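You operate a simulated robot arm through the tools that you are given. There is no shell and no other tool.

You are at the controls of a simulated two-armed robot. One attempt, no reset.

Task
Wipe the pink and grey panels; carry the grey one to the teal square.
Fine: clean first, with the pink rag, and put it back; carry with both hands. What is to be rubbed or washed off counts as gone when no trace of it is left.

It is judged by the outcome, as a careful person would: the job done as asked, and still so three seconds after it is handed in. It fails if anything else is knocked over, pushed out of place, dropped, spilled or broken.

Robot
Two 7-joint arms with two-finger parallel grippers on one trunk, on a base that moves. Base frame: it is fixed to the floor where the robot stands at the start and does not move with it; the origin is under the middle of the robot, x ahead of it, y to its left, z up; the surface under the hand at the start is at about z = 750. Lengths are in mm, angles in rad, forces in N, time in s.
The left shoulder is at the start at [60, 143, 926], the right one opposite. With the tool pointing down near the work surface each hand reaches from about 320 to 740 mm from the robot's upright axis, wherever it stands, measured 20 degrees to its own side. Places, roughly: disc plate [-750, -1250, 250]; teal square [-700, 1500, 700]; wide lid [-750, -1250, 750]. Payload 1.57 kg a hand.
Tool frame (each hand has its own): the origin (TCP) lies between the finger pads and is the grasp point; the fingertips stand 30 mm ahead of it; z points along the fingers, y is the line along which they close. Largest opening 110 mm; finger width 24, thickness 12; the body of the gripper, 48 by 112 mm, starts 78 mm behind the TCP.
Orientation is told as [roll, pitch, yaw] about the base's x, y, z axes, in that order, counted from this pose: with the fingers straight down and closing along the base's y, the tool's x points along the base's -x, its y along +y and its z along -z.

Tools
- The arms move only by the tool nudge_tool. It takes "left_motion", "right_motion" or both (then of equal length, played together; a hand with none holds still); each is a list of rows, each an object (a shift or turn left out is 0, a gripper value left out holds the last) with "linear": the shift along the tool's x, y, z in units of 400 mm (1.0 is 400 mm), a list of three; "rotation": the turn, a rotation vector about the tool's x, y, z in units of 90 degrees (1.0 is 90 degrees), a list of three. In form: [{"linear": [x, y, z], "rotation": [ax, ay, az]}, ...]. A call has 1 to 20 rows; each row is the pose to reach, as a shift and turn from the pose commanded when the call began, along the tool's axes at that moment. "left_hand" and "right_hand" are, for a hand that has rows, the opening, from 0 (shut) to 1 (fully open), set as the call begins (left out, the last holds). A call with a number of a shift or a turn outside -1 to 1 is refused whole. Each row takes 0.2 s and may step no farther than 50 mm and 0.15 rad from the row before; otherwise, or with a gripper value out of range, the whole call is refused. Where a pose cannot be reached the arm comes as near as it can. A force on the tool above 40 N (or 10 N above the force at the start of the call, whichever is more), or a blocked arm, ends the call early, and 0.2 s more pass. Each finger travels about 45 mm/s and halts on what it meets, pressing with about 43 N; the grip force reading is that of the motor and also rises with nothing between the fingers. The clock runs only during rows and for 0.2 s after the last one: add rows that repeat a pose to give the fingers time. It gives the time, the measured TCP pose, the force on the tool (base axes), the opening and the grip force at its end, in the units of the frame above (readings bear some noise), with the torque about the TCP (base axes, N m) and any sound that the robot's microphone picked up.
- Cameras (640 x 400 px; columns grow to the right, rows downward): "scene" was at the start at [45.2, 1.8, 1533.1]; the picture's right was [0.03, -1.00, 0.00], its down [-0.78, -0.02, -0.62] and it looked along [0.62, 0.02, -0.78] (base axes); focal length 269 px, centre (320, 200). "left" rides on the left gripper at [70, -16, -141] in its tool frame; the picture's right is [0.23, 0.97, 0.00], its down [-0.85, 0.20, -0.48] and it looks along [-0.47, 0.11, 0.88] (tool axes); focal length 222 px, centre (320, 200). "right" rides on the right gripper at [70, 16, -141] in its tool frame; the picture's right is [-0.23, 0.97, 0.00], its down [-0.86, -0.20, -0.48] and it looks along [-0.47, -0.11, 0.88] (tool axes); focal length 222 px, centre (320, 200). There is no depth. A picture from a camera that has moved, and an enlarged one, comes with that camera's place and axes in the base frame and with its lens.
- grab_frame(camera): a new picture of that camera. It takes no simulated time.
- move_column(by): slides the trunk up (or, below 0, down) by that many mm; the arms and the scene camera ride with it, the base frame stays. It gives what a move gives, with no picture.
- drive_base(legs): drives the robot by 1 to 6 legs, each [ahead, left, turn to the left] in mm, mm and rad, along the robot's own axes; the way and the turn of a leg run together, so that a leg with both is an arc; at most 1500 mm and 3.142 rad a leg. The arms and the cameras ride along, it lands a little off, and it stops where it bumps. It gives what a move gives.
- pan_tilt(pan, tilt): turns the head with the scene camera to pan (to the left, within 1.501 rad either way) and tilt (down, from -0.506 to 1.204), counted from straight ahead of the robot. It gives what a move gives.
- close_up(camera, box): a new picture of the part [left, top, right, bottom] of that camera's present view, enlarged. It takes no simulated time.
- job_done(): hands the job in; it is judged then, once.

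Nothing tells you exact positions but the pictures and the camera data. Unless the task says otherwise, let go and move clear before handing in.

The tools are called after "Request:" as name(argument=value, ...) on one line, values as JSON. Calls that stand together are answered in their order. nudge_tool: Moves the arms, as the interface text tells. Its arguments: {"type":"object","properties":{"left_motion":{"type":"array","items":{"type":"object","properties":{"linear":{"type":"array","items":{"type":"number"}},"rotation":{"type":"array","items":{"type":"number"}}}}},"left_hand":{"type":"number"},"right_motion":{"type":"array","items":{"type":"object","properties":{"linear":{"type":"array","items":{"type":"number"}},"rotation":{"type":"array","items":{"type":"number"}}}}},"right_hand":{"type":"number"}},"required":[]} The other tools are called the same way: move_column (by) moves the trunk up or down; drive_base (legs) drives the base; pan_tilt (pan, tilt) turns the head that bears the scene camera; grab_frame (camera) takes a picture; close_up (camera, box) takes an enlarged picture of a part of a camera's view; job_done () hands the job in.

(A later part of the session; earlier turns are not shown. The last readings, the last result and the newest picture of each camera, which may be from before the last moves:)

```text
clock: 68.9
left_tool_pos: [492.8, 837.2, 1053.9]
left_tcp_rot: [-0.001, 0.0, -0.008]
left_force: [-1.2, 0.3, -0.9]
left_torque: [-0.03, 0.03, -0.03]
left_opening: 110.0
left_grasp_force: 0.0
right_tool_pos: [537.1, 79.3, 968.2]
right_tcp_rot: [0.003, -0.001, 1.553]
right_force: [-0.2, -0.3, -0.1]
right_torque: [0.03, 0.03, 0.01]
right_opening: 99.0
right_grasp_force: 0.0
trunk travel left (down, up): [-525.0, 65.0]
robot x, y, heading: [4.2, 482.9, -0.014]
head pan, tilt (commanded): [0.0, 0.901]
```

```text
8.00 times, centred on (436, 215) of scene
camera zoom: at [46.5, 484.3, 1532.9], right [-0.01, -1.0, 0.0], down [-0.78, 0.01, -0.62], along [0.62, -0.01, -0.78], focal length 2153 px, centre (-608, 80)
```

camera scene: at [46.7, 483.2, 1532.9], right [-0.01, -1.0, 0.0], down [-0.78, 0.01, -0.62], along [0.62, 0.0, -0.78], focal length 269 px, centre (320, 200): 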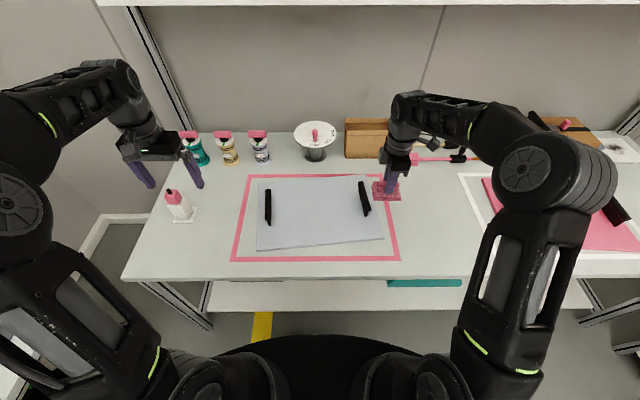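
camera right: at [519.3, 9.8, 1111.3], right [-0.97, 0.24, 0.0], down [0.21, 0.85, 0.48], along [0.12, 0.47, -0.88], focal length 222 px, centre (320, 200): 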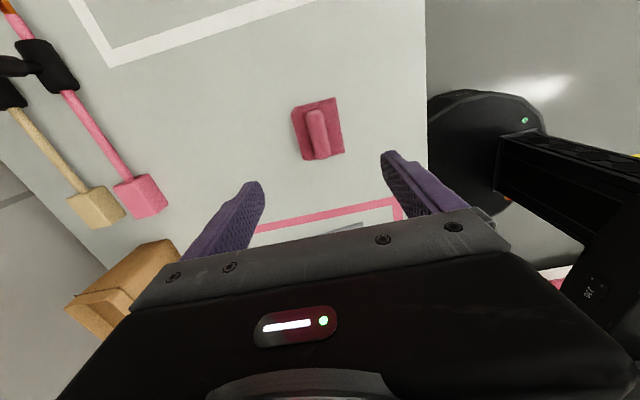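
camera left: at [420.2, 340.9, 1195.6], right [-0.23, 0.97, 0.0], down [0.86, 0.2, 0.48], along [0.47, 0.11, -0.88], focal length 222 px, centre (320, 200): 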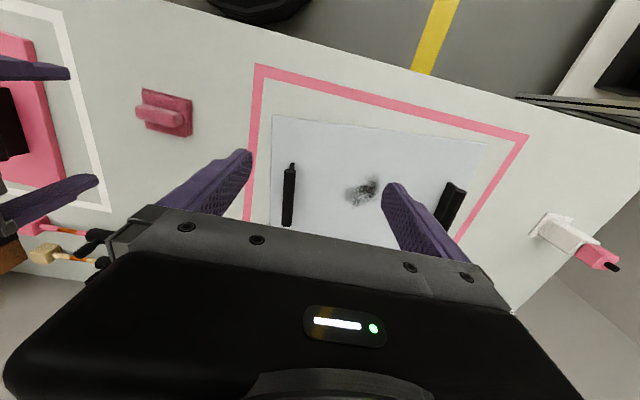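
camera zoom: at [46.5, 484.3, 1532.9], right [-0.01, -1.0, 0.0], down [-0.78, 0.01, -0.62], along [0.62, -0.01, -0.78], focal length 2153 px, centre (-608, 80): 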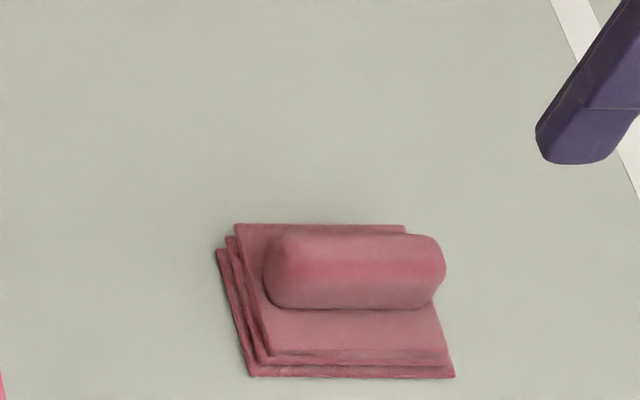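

The rag is back and both panels are clean. Next come the grey panel's handles: bars about 22 mm thick, axis near z 804, centred at (605, 654) and (640, 323), with the panel yawed about 0.10. I'll bring both hands above them.

Request:
nudge_tool(right_motion=[{"linear": [-0.056, -0.022, 0], "rotation": [0, 0, 0.084]}, {"linear": [-0.112, -0.045, 0], "rotation": [0, 0, 0.168]}, {"linear": [-0.167, -0.067, 0], "rotation": [0, 0, 0.252]}, {"linear": [-0.223, -0.09, 0], "rotation": [0, 0, 0.336]}, {"linear": [-0.279, -0.112, 0], "rotation": [0, 0, 0.42]}, {"linear": [-0.335, -0.135, 0], "rotation": [0, 0, 0.505]}, {"linear": [-0.391, -0.157, 0], "rotation": [0, 0, 0.589]}, {"linear": [-0.446, -0.18, 0], "rotation": [0, 0, 0.673]}, {"linear": [-0.502, -0.202, 0], "rotation": [0, 0, 0.757]}, {"linear": [-0.558, -0.225, 0], "rotation": [0, 0, 0.841]}, {"linear": [-0.614, -0.247, 0], "rotation": [0, 0, 0.925]}], left_motion=[{"linear": [-0.026, -0.041, 0.019], "rotation": [0, 0, -0.006]}, {"linear": [-0.052, -0.083, 0.039], "rotation": [0, 0, -0.013]}, {"linear": [-0.077, -0.124, 0.058], "rotation": [0, 0, -0.019]}, {"linear": [-0.103, -0.165, 0.078], "rotation": [0, 0, -0.025]}, {"linear": [-0.129, -0.207, 0.098], "rotation": [0, 0, -0.032]}, {"linear": [-0.155, -0.248, 0.117], "rotation": [0, 0, -0.038]}, {"linear": [-0.181, -0.29, 0.137], "rotation": [0, 0, -0.045]}, {"linear": [-0.207, -0.331, 0.156], "rotation": [0, 0, -0.051]}, {"linear": [-0.232, -0.372, 0.176], "rotation": [0, 0, -0.057]}, {"linear": [-0.258, -0.414, 0.195], "rotation": [0, 0, -0.064]}, {"linear": [-0.284, -0.455, 0.215], "rotation": [0, 0, -0.07]}], right_hand=1, left_hand=1)

Request:
grab_frame(camera="scene")

Request:
grab_frame(camera="right")

Request:
grab_frame(camera="left")

```text
clock: 71.3
left_tool_pos: [607.7, 652.8, 968.1]
left_tcp_rot: [0.001, -0.001, 0.105]
left_force: [0.3, 0.9, 0.9]
left_torque: [0.04, 0.07, -0.03]
left_opening: 110.2
left_grasp_force: 0.0
right_tool_pos: [644.5, 323.5, 969.7]
right_tcp_rot: [0.0, 0.002, 0.096]
right_force: [-0.4, -0.5, -0.7]
right_torque: [0.01, 0.01, 0.04]
right_opening: 110.0
right_grasp_force: 0.1
trunk travel left (down, up): [-525.0, 65.0]
robot x, y, heading: [5.3, 483.1, -0.01]
head pan, tilt (commanded): [0.0, 0.901]
```

```text
taken
camera scene: at [47.9, 484.1, 1532.9], right [-0.01, -1.0, 0.0], down [-0.78, 0.01, -0.62], along [0.62, -0.01, -0.78], focal length 269 px, centre (320, 200)
```

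scene: 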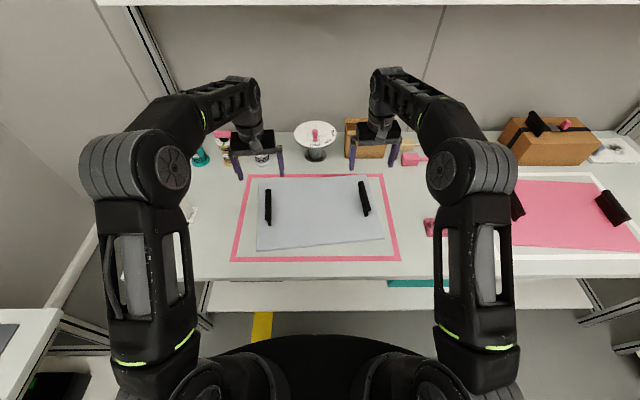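

```text
taken
camera right: at [573.0, 332.3, 1110.9], right [0.13, 0.99, 0.0], down [0.87, -0.12, 0.48], along [0.47, -0.06, -0.88], focal length 222 px, centre (320, 200)
```

right: 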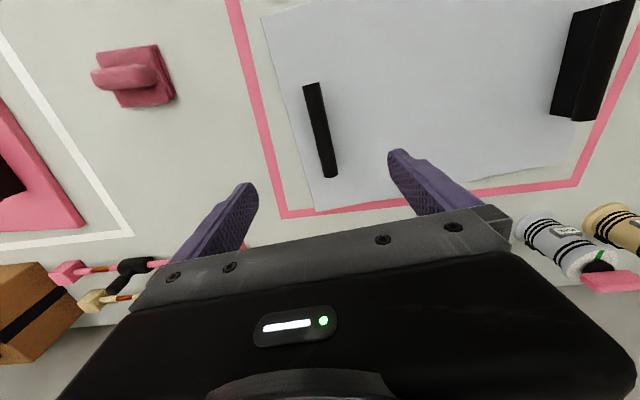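

```text
taken
camera left: at [540.2, 631.4, 1108.9], right [-0.33, 0.95, 0.0], down [0.83, 0.29, 0.48], along [0.45, 0.16, -0.88], focal length 222 px, centre (320, 200)
```

left: 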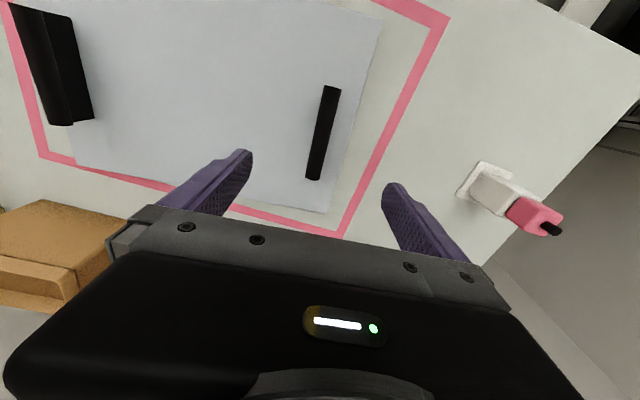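

Both hands sit within a few millimetres of the handle centres. Lowering them together, first to just above the bars.

Request:
nudge_tool(right_motion=[{"linear": [0.005, 0, 0.08], "rotation": [0, 0, -0.002]}, {"linear": [0.01, 0.001, 0.16], "rotation": [0, 0, -0.003]}, {"linear": [0.0137, 0.0013, 0.24], "rotation": [0, 0, -0.003]}, {"linear": [0.0137, 0.0013, 0.31], "rotation": [0, 0, -0.003]}, {"linear": [0.0137, 0.0013, 0.345], "rotation": [0, 0, -0.003]}], left_motion=[{"linear": [0.001, 0.002, 0.08], "rotation": [0, 0, 0.002]}, {"linear": [0.003, 0.004, 0.16], "rotation": [0, 0, 0.003]}, {"linear": [0.0037, 0.0059, 0.24], "rotation": [0, 0, 0.003]}, {"linear": [0.0037, 0.0059, 0.31], "rotation": [0, 0, 0.003]}, {"linear": [0.0037, 0.0059, 0.345], "rotation": [0, 0, 0.003]}])

Request:
grab_frame(camera="right")

Request:
grab_frame(camera="left")

Request:
close_up(camera="scene", box=[220, 140, 420, 265])

```text
clock: 72.5
left_tool_pos: [605.5, 657.6, 827.7]
left_tcp_rot: [-0.002, 0.001, 0.098]
left_force: [0.2, -0.2, 0.2]
left_torque: [0.02, 0.0, 0.0]
left_opening: 110.1
left_grasp_force: 0.1
right_tool_pos: [636.0, 323.3, 830.7]
right_tcp_rot: [0.001, 0.0, 0.106]
right_force: [0.2, 0.1, -0.5]
right_torque: [-0.01, 0.01, -0.01]
right_opening: 110.2
right_grasp_force: 0.1
trunk travel left (down, up): [-525.0, 65.0]
robot x, y, heading: [-0.8, 486.0, -0.006]
head pan, tilt (commanded): [0.0, 0.901]
```

```text
taken
camera right: at [564.8, 331.5, 973.6], right [0.12, 0.99, 0.0], down [0.87, -0.11, 0.48], along [0.47, -0.06, -0.88], focal length 222 px, centre (320, 200)
```

right: 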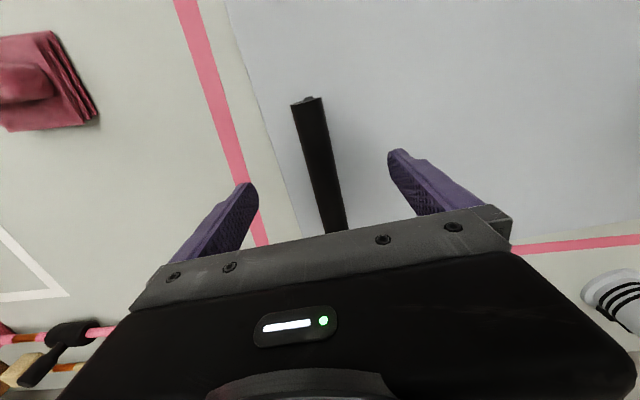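

```text
taken
camera left: at [537.7, 635.3, 969.0], right [-0.32, 0.95, 0.0], down [0.83, 0.28, 0.48], along [0.45, 0.15, -0.88], focal length 222 px, centre (320, 200)
```

left: 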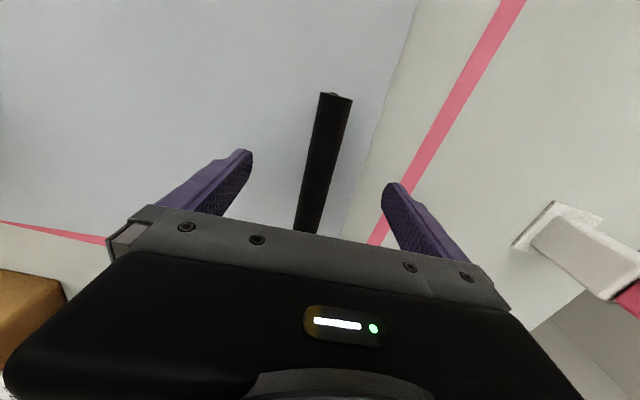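

```text
3.20 times, centred on (320, 202) of scene
camera zoom: at [47.4, 484.0, 1532.9], right [-0.01, -1.0, 0.0], down [-0.78, 0.01, -0.62], along [0.62, -0.01, -0.78], focal length 861 px, centre (320, 192)
```

zoom: 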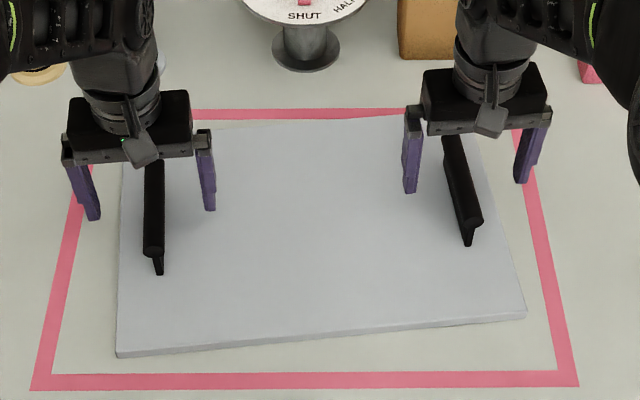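

The bars sit between the fingers. I'll make a small lateral correction and lower to gripping height, with the fingertips about 9 mm above the panel.

Request:
nudge_tool(right_motion=[{"linear": [0, 0.004, 0.025]}, {"linear": [0, 0.0075, 0.05]}, {"linear": [0, 0.0075, 0.069]}], left_motion=[{"linear": [0, -0.002, 0.025]}, {"linear": [0, -0.004, 0.045]}, {"linear": [0, -0.004, 0.062]}])

Request:
grab_frame(camera="right")

Request:
grab_frame(camera="left")

Request:
close_up(camera="scene", box=[220, 140, 420, 265])

```text
clock: 73.3
left_tool_pos: [605.6, 655.6, 803.6]
left_tcp_rot: [-0.001, 0.0, 0.098]
left_force: [0.3, -0.1, -0.5]
left_torque: [-0.01, -0.01, 0.03]
left_opening: 110.1
left_grasp_force: 0.0
right_tool_pos: [634.7, 326.5, 802.6]
right_tcp_rot: [0.002, 0.0, 0.105]
right_force: [0.1, 0.8, 0.0]
right_torque: [0.0, 0.04, 0.03]
right_opening: 109.9
right_grasp_force: 0.1
trunk travel left (down, up): [-525.0, 65.0]
robot x, y, heading: [2.4, 485.9, -0.014]
head pan, tilt (commanded): [0.0, 0.901]
```

```text
taken
camera right: at [563.7, 335.5, 944.6], right [0.12, 0.99, 0.0], down [0.87, -0.11, 0.48], along [0.47, -0.06, -0.88], focal length 222 px, centre (320, 200)
```

right: 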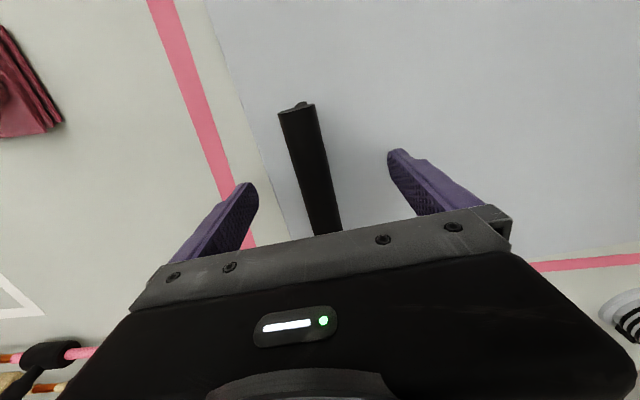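

```text
taken
camera left: at [537.6, 633.3, 945.1], right [-0.32, 0.95, 0.0], down [0.83, 0.28, 0.48], along [0.45, 0.15, -0.88], focal length 222 px, centre (320, 200)
```

left: 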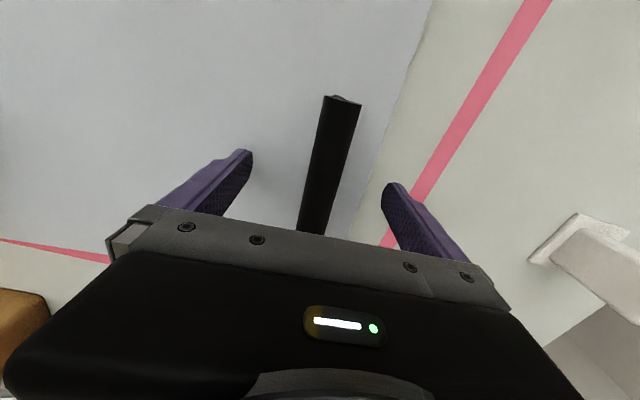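

```text
3.20 times, centred on (320, 202) of scene
camera zoom: at [47.3, 483.9, 1532.9], right [-0.01, -1.0, 0.0], down [-0.78, 0.01, -0.62], along [0.62, -0.01, -0.78], focal length 861 px, centre (320, 192)
```

zoom: 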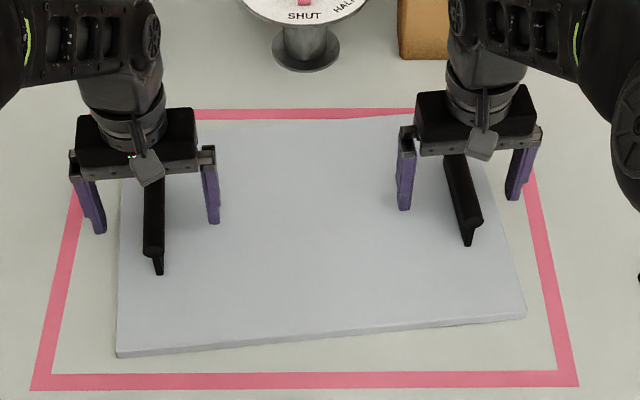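

Both bars are centred. Closing both hands together.

Request:
nudge_tool(right_motion=[{"linear": [0, 0, 0]}, {"linear": [0, 0, 0]}, {"linear": [0, 0, 0]}, {"linear": [0, 0, 0]}, {"linear": [0, 0, 0]}, {"linear": [0, 0, 0]}, {"linear": [0, 0, 0]}, {"linear": [0, 0, 0]}], left_motion=[{"linear": [0, 0, 0]}, {"linear": [0, 0, 0]}, {"linear": [0, 0, 0]}, {"linear": [0, 0, 0]}, {"linear": [0, 0, 0]}, {"linear": [0, 0, 0]}, {"linear": [0, 0, 0]}, {"linear": [0, 0, 0]}], right_hand=0, left_hand=0)

Request:
grab_frame(camera="right")

Request:
grab_frame(camera="left")

```text
clock: 75.1
left_tool_pos: [604.2, 655.5, 804.5]
left_tcp_rot: [0.0, 0.001, 0.096]
left_force: [0.7, -4.1, -0.5]
left_torque: [0.0, 0.04, 0.36]
left_opening: 21.6
left_grasp_force: 34.4
right_tool_pos: [634.9, 326.8, 803.5]
right_tcp_rot: [0.002, -0.001, 0.104]
right_force: [-0.2, 1.0, 1.0]
right_torque: [0.01, 0.01, -0.13]
right_opening: 21.6
right_grasp_force: 34.5
trunk travel left (down, up): [-525.0, 65.0]
robot x, y, heading: [4.2, 486.3, -0.012]
head pan, tilt (commanded): [0.0, 0.901]
```

```text
taken
camera right: at [563.6, 335.3, 944.7], right [0.12, 0.99, 0.0], down [0.87, -0.11, 0.48], along [0.47, -0.06, -0.88], focal length 222 px, centre (320, 200)
```

right: 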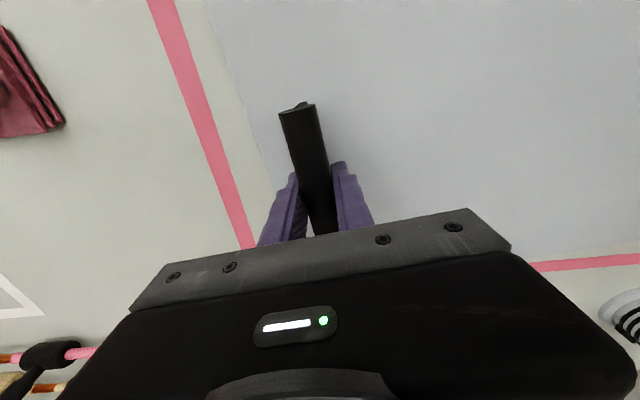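

```text
taken
camera left: at [537.5, 632.7, 945.3], right [-0.32, 0.95, 0.0], down [0.83, 0.28, 0.48], along [0.45, 0.15, -0.88], focal length 222 px, centre (320, 200)
```

left: 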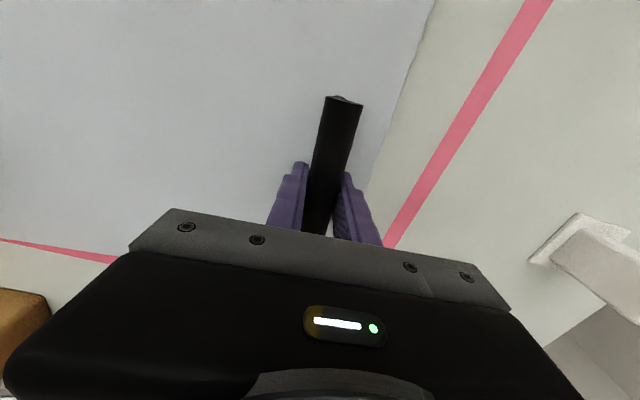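

Both hands hold the bars at 21.6 mm. I'll lift with the trunk so both arms rise together, a little first.

Request:
move_column(by=20)

Request:
grab_frame(camera="scene")

```text
clock: 75.8
left_tool_pos: [605.9, 655.7, 823.1]
left_tcp_rot: [-0.001, 0.001, 0.099]
left_force: [1.5, -3.6, -4.8]
left_torque: [0.05, 0.16, 0.32]
left_opening: 21.4
left_grasp_force: 35.0
right_tool_pos: [635.5, 327.6, 822.9]
right_tcp_rot: [0.002, 0.001, 0.104]
right_force: [-0.5, 3.9, -4.4]
right_torque: [0.01, -0.1, -0.15]
right_opening: 21.6
right_grasp_force: 34.8
trunk travel left (down, up): [-545.0, 45.0]
robot x, y, heading: [5.7, 483.7, -0.006]
head pan, tilt (commanded): [0.0, 0.901]
```

```text
taken
camera scene: at [48.6, 484.0, 1552.8], right [-0.01, -1.0, 0.0], down [-0.78, 0.01, -0.62], along [0.62, -0.01, -0.78], focal length 269 px, centre (320, 200)
```

scene: 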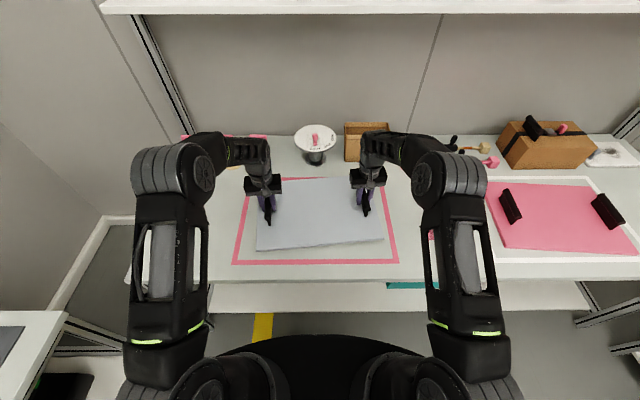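

The panel is up; the load reads about 4.8 N and 4.4 N, so roughly 0.95 kg shared evenly. I'll raise it the rest of the way, then back straight off from the table.

Request:
move_column(by=44)

Request:
drive_base(legs=[[-120, 0, 0]])

Request:
grab_frame(camera="scene")

```text
clock: 76.7
left_tool_pos: [605.4, 655.5, 867.5]
left_tcp_rot: [0.001, 0.001, 0.097]
left_force: [1.4, -4.6, -4.4]
left_torque: [0.07, -0.01, 0.28]
left_opening: 21.9
left_grasp_force: 35.2
right_tool_pos: [635.2, 328.6, 866.9]
right_tcp_rot: [0.003, 0.001, 0.105]
right_force: [-1.5, 5.3, -4.7]
right_torque: [-0.03, 0.02, -0.15]
right_opening: 21.5
right_grasp_force: 34.9
trunk travel left (down, up): [-589.0, 1.0]
robot x, y, heading: [4.7, 481.0, -0.008]
head pan, tilt (commanded): [0.0, 0.901]
```

```text
clock: 77.9
left_tool_pos: [490.3, 656.4, 868.3]
left_tcp_rot: [0.0, -0.001, 0.096]
left_force: [0.9, -6.1, -3.8]
left_torque: [0.03, -0.1, 0.32]
left_opening: 21.9
left_grasp_force: 34.8
right_tool_pos: [519.3, 327.6, 867.2]
right_tcp_rot: [0.002, 0.0, 0.106]
right_force: [-1.3, 6.0, -3.5]
right_torque: [-0.09, 0.08, -0.14]
right_opening: 21.7
right_grasp_force: 34.4
trunk travel left (down, up): [-589.0, 1.0]
robot x, y, heading: [-111.6, 487.7, -0.008]
head pan, tilt (commanded): [0.0, 0.901]
```

```text
taken
camera scene: at [-69.1, 484.9, 1596.9], right [-0.01, -1.0, 0.0], down [-0.78, 0.01, -0.62], along [0.62, -0.01, -0.78], focal length 269 px, centre (320, 200)
```

scene: 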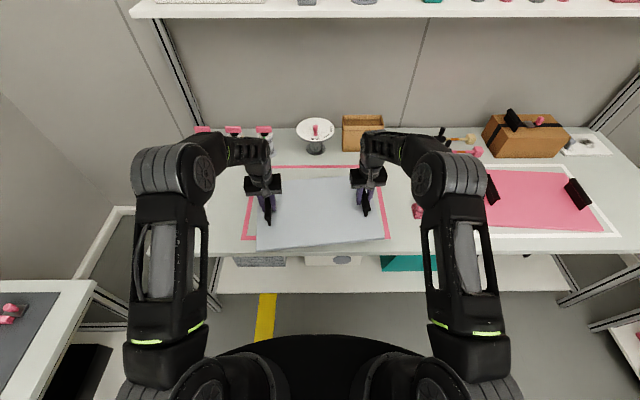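

The panel rides level. Before backing further I'll look to the sides and behind as far as the head turns.

Request:
pan_tilt(pan=1.5, tilt=0.45)

Request:
grab_frame(camera="scene")

Request:
pan_tilt(pan=-1.5, tilt=0.45)

Request:
grab_frame(camera="scene")

```text
clock: 79.5
left_tool_pos: [490.0, 657.1, 868.4]
left_tcp_rot: [0.0, 0.001, 0.095]
left_force: [1.4, -1.6, -3.9]
left_torque: [0.01, 0.02, 0.32]
left_opening: 21.8
left_grasp_force: 34.3
right_tool_pos: [520.6, 328.2, 865.9]
right_tcp_rot: [0.002, 0.0, 0.104]
right_force: [0.0, 0.7, -4.9]
right_torque: [0.0, 0.0, -0.12]
right_opening: 21.5
right_grasp_force: 34.8
trunk travel left (down, up): [-589.0, 1.0]
robot x, y, heading: [-109.6, 486.0, -0.006]
head pan, tilt (commanded): [1.499, 0.45]
```

```text
taken
camera scene: at [-135.1, 577.2, 1635.2], right [1.0, -0.08, 0.0], down [-0.04, -0.43, -0.9], along [0.07, 0.9, -0.44], focal length 269 px, centre (320, 200)
```

scene: 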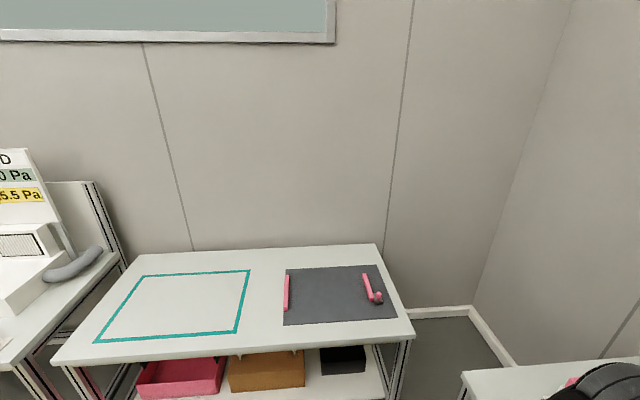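

```text
clock: 82.1
left_tool_pos: [492.0, 656.9, 867.6]
left_tcp_rot: [0.001, -0.001, 0.096]
left_force: [1.0, -1.3, -6.1]
left_torque: [-0.01, -0.01, 0.3]
left_opening: 21.6
left_grasp_force: 34.6
right_tool_pos: [519.1, 326.9, 867.7]
right_tcp_rot: [0.001, 0.002, 0.106]
right_force: [0.2, 0.7, -3.8]
right_torque: [-0.01, 0.0, -0.13]
right_opening: 21.8
right_grasp_force: 34.6
trunk travel left (down, up): [-589.0, 1.0]
robot x, y, heading: [-112.8, 486.4, -0.009]
head pan, tilt (commanded): [-1.499, 0.45]
```

```text
taken
camera scene: at [-136.7, 393.8, 1635.2], right [-1.0, -0.06, 0.0], down [-0.03, 0.43, -0.9], along [0.06, -0.9, -0.44], focal length 269 px, centre (320, 200)
```

scene: 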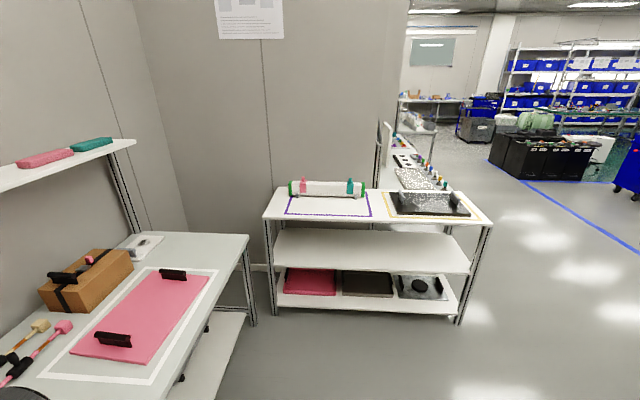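

The floor is clear on both sides, and the teal square measures about x −940…−409, y 1333…1701. I'll back off clear of the front table and then turn left.

Request:
drive_base(legs=[[-320, 0, 0]])

Request:
pan_tilt(pan=0.6, tilt=0.6)

Request:
grab_frame(camera="scene")

```text
clock: 84.3
left_tool_pos: [162.3, 659.4, 868.7]
left_tcp_rot: [0.0, 0.0, 0.098]
left_force: [0.1, -0.2, -4.2]
left_torque: [-0.02, -0.01, 0.35]
left_opening: 21.6
left_grasp_force: 34.4
right_tool_pos: [191.8, 331.0, 866.2]
right_tcp_rot: [0.001, -0.001, 0.103]
right_force: [-0.8, 1.6, -3.9]
right_torque: [0.01, -0.02, -0.12]
right_opening: 21.6
right_grasp_force: 34.8
trunk travel left (down, up): [-589.0, 1.0]
robot x, y, heading: [-441.1, 487.1, -0.01]
head pan, tilt (commanded): [-1.499, 0.45]
```

```text
clock: 86.3
left_tool_pos: [162.7, 659.4, 868.5]
left_tcp_rot: [0.0, -0.001, 0.098]
left_force: [0.7, -0.6, -3.9]
left_torque: [0.02, -0.05, 0.29]
left_opening: 21.6
left_grasp_force: 34.3
right_tool_pos: [192.1, 330.6, 866.1]
right_tcp_rot: [0.002, 0.002, 0.105]
right_force: [-0.4, 0.8, -4.8]
right_torque: [-0.02, -0.01, -0.13]
right_opening: 21.6
right_grasp_force: 34.3
trunk travel left (down, up): [-589.0, 1.0]
robot x, y, heading: [-440.6, 489.3, -0.012]
head pan, tilt (commanded): [0.6, 0.6]
```

```text
taken
camera scene: at [-396.7, 537.6, 1621.6], right [0.56, -0.83, 0.0], down [-0.47, -0.32, -0.82], along [0.68, 0.46, -0.57], focal length 269 px, centre (320, 200)
```

scene: 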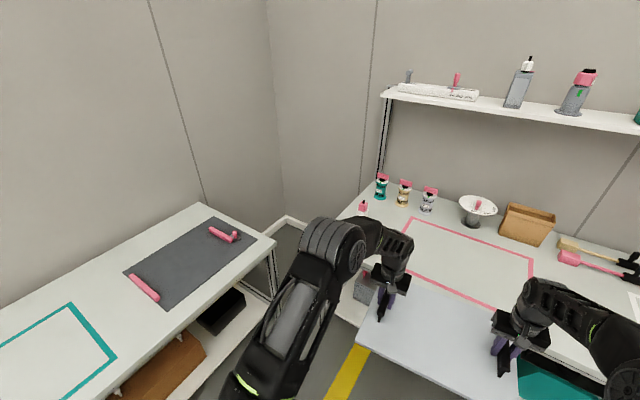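

Clear of the front table. Turning left in two halves toward the teal square's table.

Request:
drive_base(legs=[[0, 0, 0.735]])

Request:
drive_base(legs=[[0, 0, 0.735]])

Request:
pan_tilt(pan=0.3, tilt=0.8)

Request:
grab_frame(camera="scene")

```text
clock: 88.6
left_tool_pos: [-109.1, 1021.6, 867.6]
left_tcp_rot: [0.0, -0.001, 0.836]
left_force: [1.1, -0.2, -3.8]
left_torque: [-0.01, 0.02, 0.3]
left_opening: 21.3
left_grasp_force: 34.5
right_tool_pos: [133.9, 797.1, 864.7]
right_tcp_rot: [0.002, 0.002, 0.842]
right_force: [-0.2, -0.1, -5.1]
right_torque: [-0.03, 0.03, -0.11]
right_opening: 21.5
right_grasp_force: 34.4
trunk travel left (down, up): [-589.0, 1.0]
robot x, y, heading: [-442.0, 487.7, 0.729]
head pan, tilt (commanded): [0.6, 0.6]
```

```text
clock: 90.9
left_tool_pos: [-544.9, 1108.2, 868.1]
left_tcp_rot: [-0.001, 0.002, 1.559]
left_force: [0.5, 0.5, -4.9]
left_torque: [0.03, -0.05, 0.3]
left_opening: 21.3
left_grasp_force: 34.8
right_tool_pos: [-215.4, 1101.2, 866.8]
right_tcp_rot: [-0.001, 0.003, 1.569]
right_force: [-1.0, -0.1, -3.9]
right_torque: [-0.06, -0.04, -0.13]
right_opening: 21.7
right_grasp_force: 34.7
trunk travel left (down, up): [-589.0, 1.0]
robot x, y, heading: [-439.5, 487.4, 1.455]
head pan, tilt (commanded): [0.6, 0.6]
```

```text
clock: 91.7
left_tool_pos: [-543.6, 1107.3, 867.6]
left_tcp_rot: [-0.001, 0.0, 1.558]
left_force: [-0.3, 1.5, -5.5]
left_torque: [0.01, 0.0, 0.33]
left_opening: 21.7
left_grasp_force: 35.0
right_tool_pos: [-214.8, 1100.9, 866.5]
right_tcp_rot: [0.001, 0.002, 1.569]
right_force: [-0.4, -0.7, -4.2]
right_torque: [-0.01, -0.01, -0.15]
right_opening: 21.7
right_grasp_force: 35.4
trunk travel left (down, up): [-589.0, 1.0]
robot x, y, heading: [-442.4, 487.1, 1.456]
head pan, tilt (commanded): [0.3, 0.799]
```

```text
taken
camera scene: at [-459.4, 538.8, 1604.8], right [0.98, 0.18, 0.0], down [0.13, -0.7, -0.7], along [-0.13, 0.69, -0.72], focal length 269 px, centre (320, 200)
```

scene: 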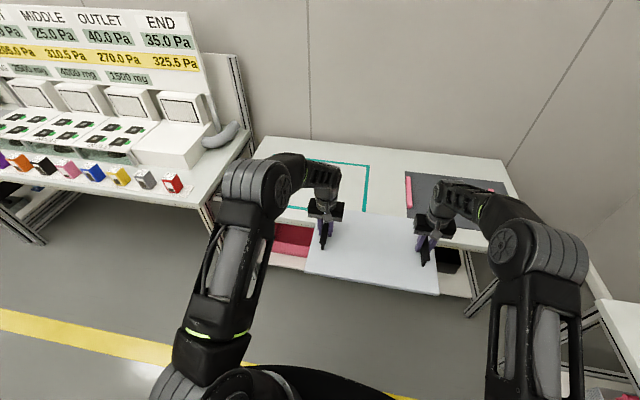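

Facing the teal table, the panel is square to it within about 0.01 rad. I'll strafe left about 340 mm first, then check again before moving forward.

Request:
drive_base(legs=[[0, 341, 0]])

Request:
pan_tilt(pan=0.1, tilt=0.7)

Request:
grab_frame(camera="scene")

Request:
grab_frame(camera="left")

```text
clock: 94.0
left_tool_pos: [-881.6, 1148.5, 867.3]
left_tcp_rot: [-0.002, 0.0, 1.556]
left_force: [1.0, 0.3, -5.3]
left_torque: [0.11, -0.12, 0.28]
left_opening: 21.4
left_grasp_force: 35.0
right_tool_pos: [-552.4, 1140.1, 866.1]
right_tcp_rot: [0.0, 0.001, 1.563]
right_force: [-1.8, -0.2, -5.4]
right_torque: [-0.07, -0.09, -0.16]
right_opening: 21.5
right_grasp_force: 33.9
trunk travel left (down, up): [-589.0, 1.0]
robot x, y, heading: [-780.9, 532.9, 1.453]
head pan, tilt (commanded): [0.3, 0.799]
```

```text
clock: 94.7
left_tool_pos: [-881.3, 1147.8, 867.2]
left_tcp_rot: [0.001, 0.0, 1.555]
left_force: [1.3, 0.6, -4.1]
left_torque: [-0.05, -0.01, 0.32]
left_opening: 21.6
left_grasp_force: 34.4
right_tool_pos: [-551.3, 1140.7, 866.6]
right_tcp_rot: [0.001, 0.002, 1.561]
right_force: [-0.6, -0.9, -4.9]
right_torque: [0.01, -0.02, -0.15]
right_opening: 21.5
right_grasp_force: 34.4
trunk travel left (down, up): [-589.0, 1.0]
robot x, y, heading: [-782.5, 526.4, 1.45]
head pan, tilt (commanded): [0.099, 0.7]
```

```text
taken
camera scene: at [-781.8, 584.8, 1613.0], right [1.0, -0.02, 0.0], down [-0.01, -0.64, -0.76], along [0.02, 0.76, -0.65], focal length 269 px, centre (320, 200)
```

scene: 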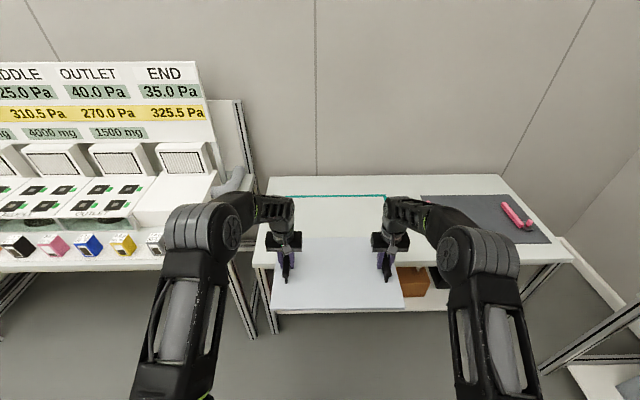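

```text
taken
camera left: at [-866.0, 1078.3, 1008.7], right [-0.98, -0.21, 0.0], down [-0.19, 0.86, 0.48], along [-0.1, 0.47, -0.88], focal length 222 px, centre (320, 200)
```

left: 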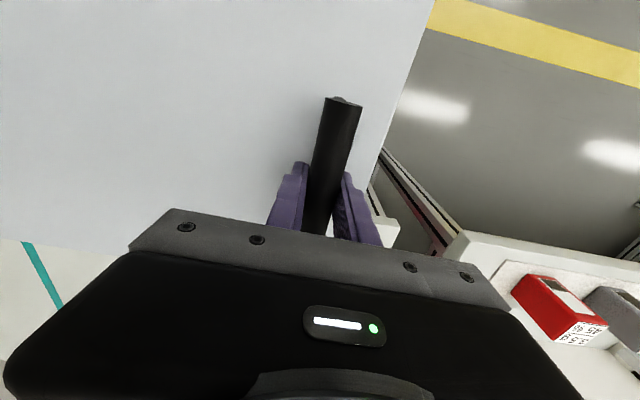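

Nearly in line: the panel needs about 378 mm straight ahead. I'll go 250 first and then check the base's clearance to the table and the alignment.

Request:
drive_base(legs=[[250, 2, 0.006]])

Request:
pan_tilt(pan=0.0, tilt=1.0)

Request:
grab_frame(camera="scene")

Request:
grab_frame(camera="left")

Request:
grab_frame(camera="right")

```text
clock: 96.5
left_tool_pos: [-854.4, 1389.2, 866.7]
left_tcp_rot: [0.0, 0.003, 1.555]
left_force: [0.2, 0.7, -4.8]
left_torque: [0.02, 0.03, 0.34]
left_opening: 21.8
left_grasp_force: 34.4
right_tool_pos: [-524.1, 1381.8, 866.7]
right_tcp_rot: [0.002, 0.004, 1.561]
right_force: [0.0, -0.3, -4.9]
right_torque: [-0.02, -0.02, -0.08]
right_opening: 21.5
right_grasp_force: 34.6
trunk travel left (down, up): [-589.0, 1.0]
robot x, y, heading: [-751.3, 769.2, 1.451]
head pan, tilt (commanded): [0.099, 0.7]
```

```text
clock: 97.3
left_tool_pos: [-853.1, 1389.1, 866.8]
left_tcp_rot: [0.0, -0.001, 1.555]
left_force: [1.2, 0.9, -4.6]
left_torque: [0.0, -0.03, 0.34]
left_opening: 21.5
left_grasp_force: 34.1
right_tool_pos: [-523.3, 1381.0, 865.1]
right_tcp_rot: [0.001, 0.003, 1.562]
right_force: [-0.8, 0.0, -3.9]
right_torque: [0.05, -0.03, -0.15]
right_opening: 21.7
right_grasp_force: 34.4
trunk travel left (down, up): [-589.0, 1.0]
robot x, y, heading: [-755.1, 772.0, 1.45]
head pan, tilt (commanded): [0.0, 1.0]
```

```text
taken
camera scene: at [-747.8, 810.3, 1589.7], right [0.99, -0.12, 0.0], down [-0.1, -0.84, -0.54], along [0.07, 0.54, -0.84], focal length 269 px, centre (320, 200)
```

scene: 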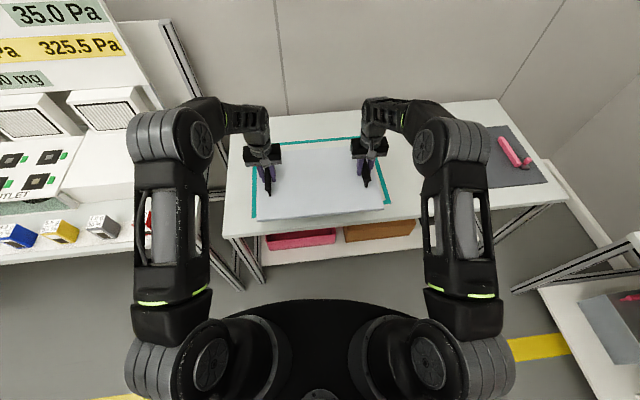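

```text
taken
camera left: at [-838.4, 1319.5, 1008.7], right [-0.98, -0.21, 0.0], down [-0.19, 0.86, 0.48], along [-0.1, 0.47, -0.88], focal length 222 px, centre (320, 200)
```

left: 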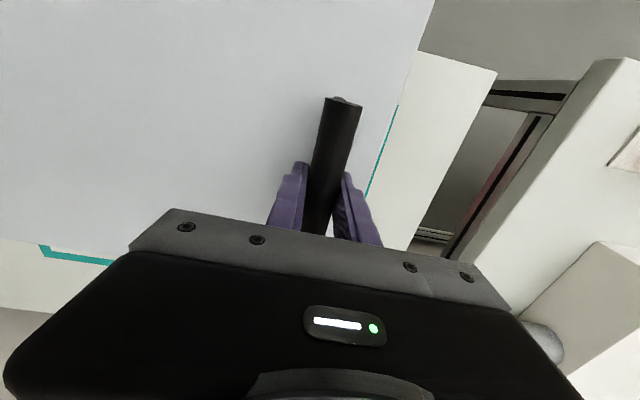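

```text
taken
camera right: at [-541.0, 1312.3, 1008.0], right [-0.97, 0.24, 0.0], down [0.21, 0.85, 0.48], along [0.11, 0.46, -0.88], focal length 222 px, centre (320, 200)
```

right: 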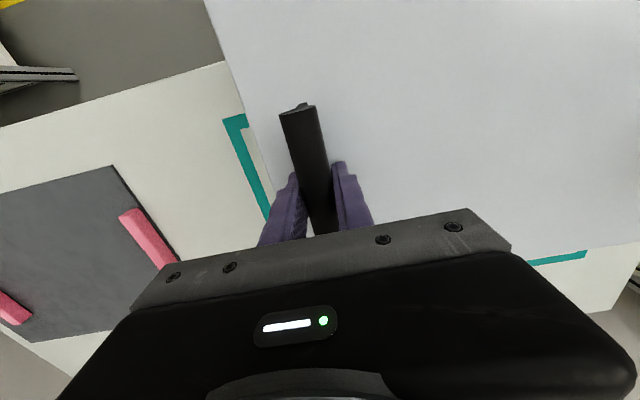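

The base front will stay clear. The square's outer edges measure x −943…−406 and y 1328…1692, so its centre is at (−674.5, 1510). The panel centre is now near (−691, 1387). I'll drive most of the rest with a small turn to square it up.

Request:
drive_base(legs=[[95, -10, 0.015]])

Request:
grab_frame(camera="scene")

Request:
close_up(camera="scene", box=[220, 120, 420, 245])

Request:
grab_frame(camera="left")

Request:
grab_frame(camera="right")

```text
clock: 98.4
left_tool_pos: [-842.5, 1485.1, 866.1]
left_tcp_rot: [0.0, 0.001, 1.571]
left_force: [-0.1, 1.1, -4.5]
left_torque: [0.0, 0.02, 0.35]
left_opening: 21.7
left_grasp_force: 34.4
right_tool_pos: [-511.2, 1481.3, 865.0]
right_tcp_rot: [0.002, 0.006, 1.577]
right_force: [0.2, 0.2, -5.1]
right_torque: [-0.02, -0.02, -0.08]
right_opening: 21.6
right_grasp_force: 34.7
trunk travel left (down, up): [-589.0, 1.0]
robot x, y, heading: [-734.5, 866.4, 1.466]
head pan, tilt (commanded): [0.0, 1.0]
```

```text
taken
camera scene: at [-727.1, 907.8, 1589.6], right [0.99, -0.11, 0.0], down [-0.09, -0.84, -0.54], along [0.06, 0.54, -0.84], focal length 269 px, centre (320, 200)
```

scene: 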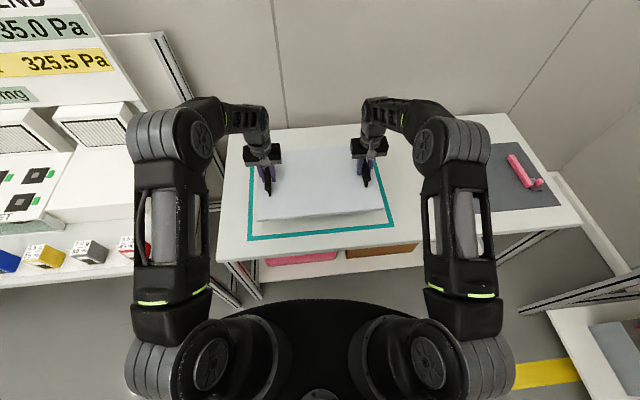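

```text
3.20 times, centred on (320, 182) of scene
camera zoom: at [-727.1, 907.8, 1589.6], right [0.99, -0.11, 0.0], down [-0.09, -0.84, -0.54], along [0.06, 0.54, -0.84], focal length 861 px, centre (320, 256)
```

zoom: 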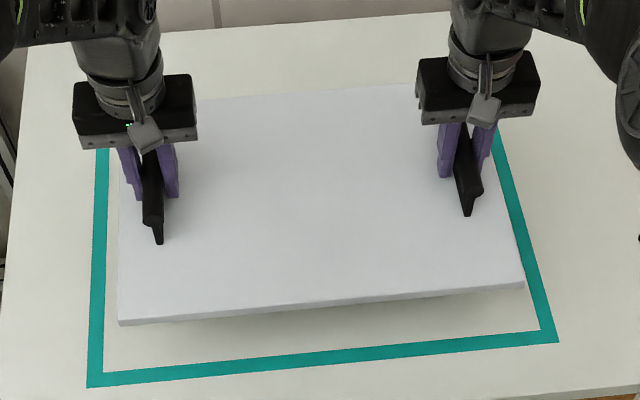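

```text
taken
camera left: at [-824.9, 1415.0, 1008.0], right [-0.97, -0.23, 0.0], down [-0.2, 0.86, 0.48], along [-0.11, 0.46, -0.88], focal length 222 px, centre (320, 200)
```

left: 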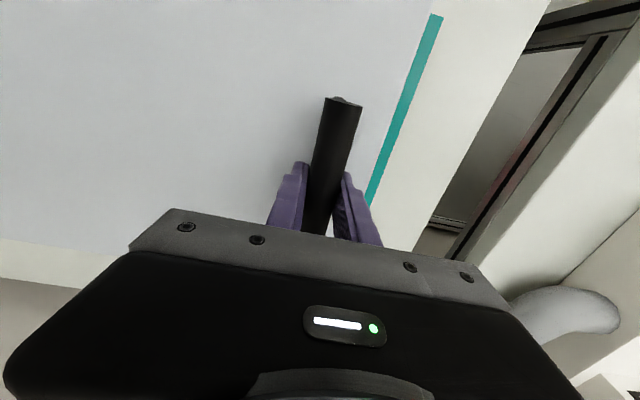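

```text
taken
camera right: at [-527.4, 1412.0, 1007.3], right [-0.98, 0.22, 0.0], down [0.2, 0.86, 0.48], along [0.1, 0.46, -0.88], focal length 222 px, centre (320, 200)
```

right: 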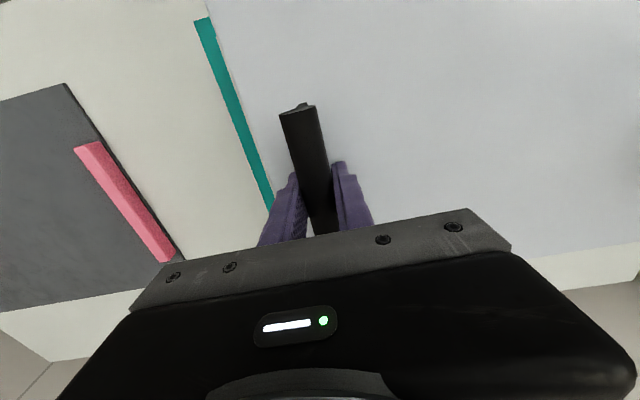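

The panel is square to the teal outline and centred in x to within 3 mm; it needs about 26 mm more forward. I'll extend both arms that far together and then lower with the trunk most of the way.

Request:
nudge_tool(left_motion=[{"linear": [-0.016, -0.001, 0]}, {"linear": [-0.033, -0.003, 0]}, {"linear": [-0.05, -0.005, 0]}, {"linear": [-0.065, -0.005, 0]}], right_motion=[{"linear": [-0.016, -0.001, 0]}, {"linear": [-0.033, -0.003, 0]}, {"linear": [-0.05, -0.005, 0]}, {"linear": [-0.065, -0.005, 0]}])

Request:
move_column(by=-60)

Request:
close_up(camera="scene", box=[220, 120, 420, 245])

```text
clock: 99.4
left_tool_pos: [-838.7, 1509.2, 867.2]
left_tcp_rot: [0.0, 0.002, 1.569]
left_force: [-0.6, -0.5, -5.8]
left_torque: [0.49, 0.12, 0.13]
left_opening: 21.5
left_grasp_force: 34.9
right_tool_pos: [-507.7, 1505.6, 865.0]
right_tcp_rot: [0.001, 0.004, 1.573]
right_force: [1.3, 0.6, -3.6]
right_torque: [-0.47, 0.1, -0.25]
right_opening: 21.5
right_grasp_force: 34.2
trunk travel left (down, up): [-589.0, 1.0]
robot x, y, heading: [-731.1, 865.0, 1.464]
head pan, tilt (commanded): [0.0, 1.0]
```

```text
clock: 100.4
left_tool_pos: [-839.3, 1510.0, 808.0]
left_tcp_rot: [0.0, 0.003, 1.568]
left_force: [-2.9, 0.8, -4.9]
left_torque: [-0.12, 0.03, 0.26]
left_opening: 21.8
left_grasp_force: 34.4
right_tool_pos: [-510.0, 1505.3, 806.1]
right_tcp_rot: [0.0, 0.001, 1.576]
right_force: [3.1, -1.2, -3.2]
right_torque: [0.11, 0.03, -0.11]
right_opening: 21.7
right_grasp_force: 34.8
trunk travel left (down, up): [-529.0, 61.0]
robot x, y, heading: [-732.4, 864.2, 1.467]
head pan, tilt (commanded): [0.0, 1.0]
```

```text
3.20 times, centred on (320, 182) of scene
camera zoom: at [-727.4, 905.5, 1529.7], right [0.99, -0.11, 0.0], down [-0.09, -0.84, -0.54], along [0.06, 0.54, -0.84], focal length 861 px, centre (320, 256)
```

zoom: 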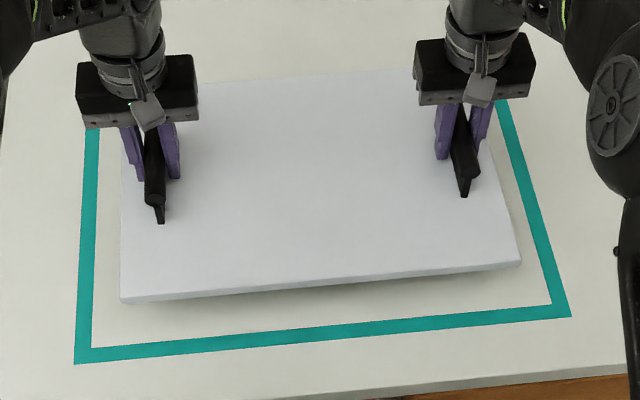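

Level and inside the outline so far, with about 50 mm left. I'll lower 38 mm more, then finish in small steps while watching the forces.

Request:
move_column(by=-38)

Request:
close_up(camera="scene", box=[220, 110, 420, 235])

Request:
grab_frame(camera="left")

Request:
grab_frame(camera="right")

```text
clock: 101.2
left_tool_pos: [-839.8, 1510.5, 769.5]
left_tcp_rot: [0.0, 0.001, 1.57]
left_force: [-3.9, -0.4, -4.4]
left_torque: [-0.06, -0.01, 0.29]
left_opening: 21.9
left_grasp_force: 34.9
right_tool_pos: [-509.4, 1505.6, 767.0]
right_tcp_rot: [0.001, 0.001, 1.576]
right_force: [3.1, -0.5, -3.7]
right_torque: [0.09, 0.01, -0.19]
right_opening: 21.5
right_grasp_force: 34.6
trunk travel left (down, up): [-491.0, 99.0]
robot x, y, heading: [-730.6, 865.2, 1.463]
head pan, tilt (commanded): [0.0, 1.0]
```

```text
3.20 times, centred on (320, 172) of scene
camera zoom: at [-727.4, 905.6, 1491.7], right [0.99, -0.11, 0.0], down [-0.09, -0.84, -0.54], along [0.06, 0.54, -0.84], focal length 861 px, centre (320, 288)
```

zoom: 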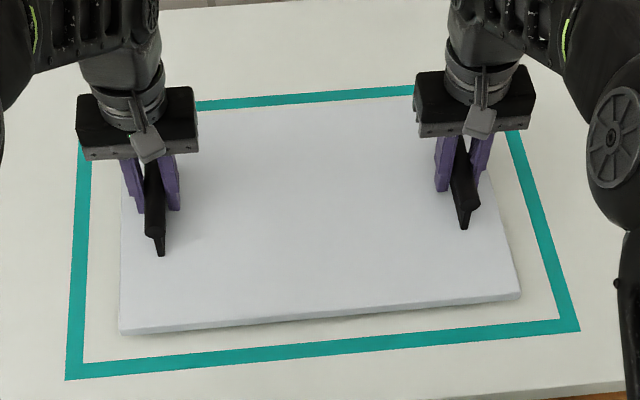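

```text
taken
camera left: at [-823.2, 1439.6, 910.8], right [-0.97, -0.23, 0.0], down [-0.2, 0.86, 0.48], along [-0.11, 0.47, -0.88], focal length 222 px, centre (320, 200)
```

left: 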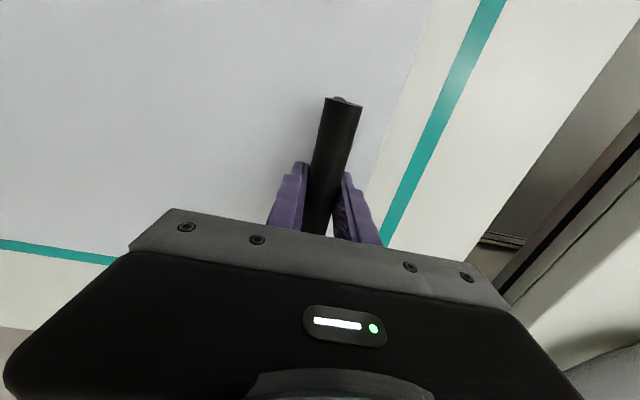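

```text
taken
camera right: at [-525.8, 1436.3, 909.5], right [-0.98, 0.22, 0.0], down [0.2, 0.86, 0.48], along [0.11, 0.46, -0.88], focal length 222 px, centre (320, 200)
```

right: 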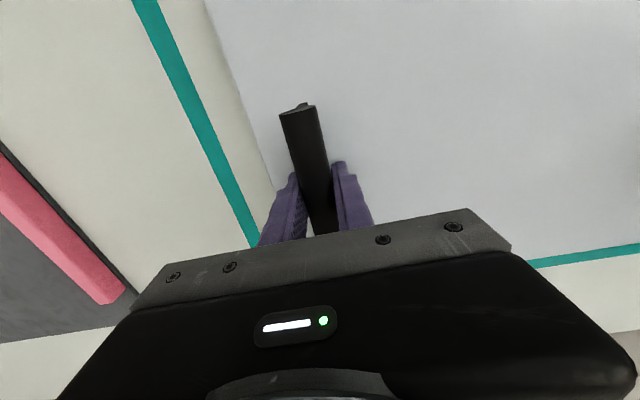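

About 14 mm above the table, with slightly more margin at the back than the front. I'll shift 8 mm forward and 5 mm right, then lower gently.

Request:
nudge_tool(left_motion=[{"linear": [-0.01, -0.006, 0]}, {"linear": [-0.02, -0.0125, 0]}, {"linear": [-0.02, -0.0125, 0.01]}, {"linear": [-0.02, -0.0125, 0.02]}], right_motion=[{"linear": [-0.01, -0.006, 0]}, {"linear": [-0.02, -0.0125, 0]}, {"linear": [-0.02, -0.0125, 0.01]}, {"linear": [-0.02, -0.0125, 0.02]}])

Request:
nudge_tool(left_motion=[{"linear": [0, 0, 0.004]}, {"linear": [0, 0, 0.008]}], right_motion=[{"linear": [0, 0, 0.004]}, {"linear": [0, 0, 0.008]}])

```text
clock: 102.2
left_tool_pos: [-835.9, 1516.9, 761.2]
left_tcp_rot: [-0.002, 0.001, 1.57]
left_force: [-1.5, 1.0, -3.5]
left_torque: [-0.4, 0.05, 0.33]
left_opening: 21.4
left_grasp_force: 34.6
right_tool_pos: [-505.2, 1513.9, 758.0]
right_tcp_rot: [0.003, 0.004, 1.577]
right_force: [2.1, -0.9, -4.8]
right_torque: [0.39, -0.03, -0.03]
right_opening: 21.8
right_grasp_force: 34.1
trunk travel left (down, up): [-491.0, 99.0]
robot x, y, heading: [-730.1, 865.7, 1.468]
head pan, tilt (commanded): [0.0, 1.0]
```

```text
clock: 102.8
left_tool_pos: [-834.9, 1516.0, 758.8]
left_tcp_rot: [0.001, 0.002, 1.569]
left_force: [-2.5, -0.2, -3.4]
left_torque: [-0.1, -0.2, 0.21]
left_opening: 21.4
left_grasp_force: 34.9
right_tool_pos: [-505.2, 1514.5, 756.1]
right_tcp_rot: [0.003, 0.003, 1.576]
right_force: [2.3, 0.1, -6.2]
right_torque: [0.07, -0.21, -0.17]
right_opening: 21.7
right_grasp_force: 34.7
trunk travel left (down, up): [-491.0, 99.0]
robot x, y, heading: [-732.9, 866.1, 1.466]
head pan, tilt (commanded): [0.0, 1.0]
```

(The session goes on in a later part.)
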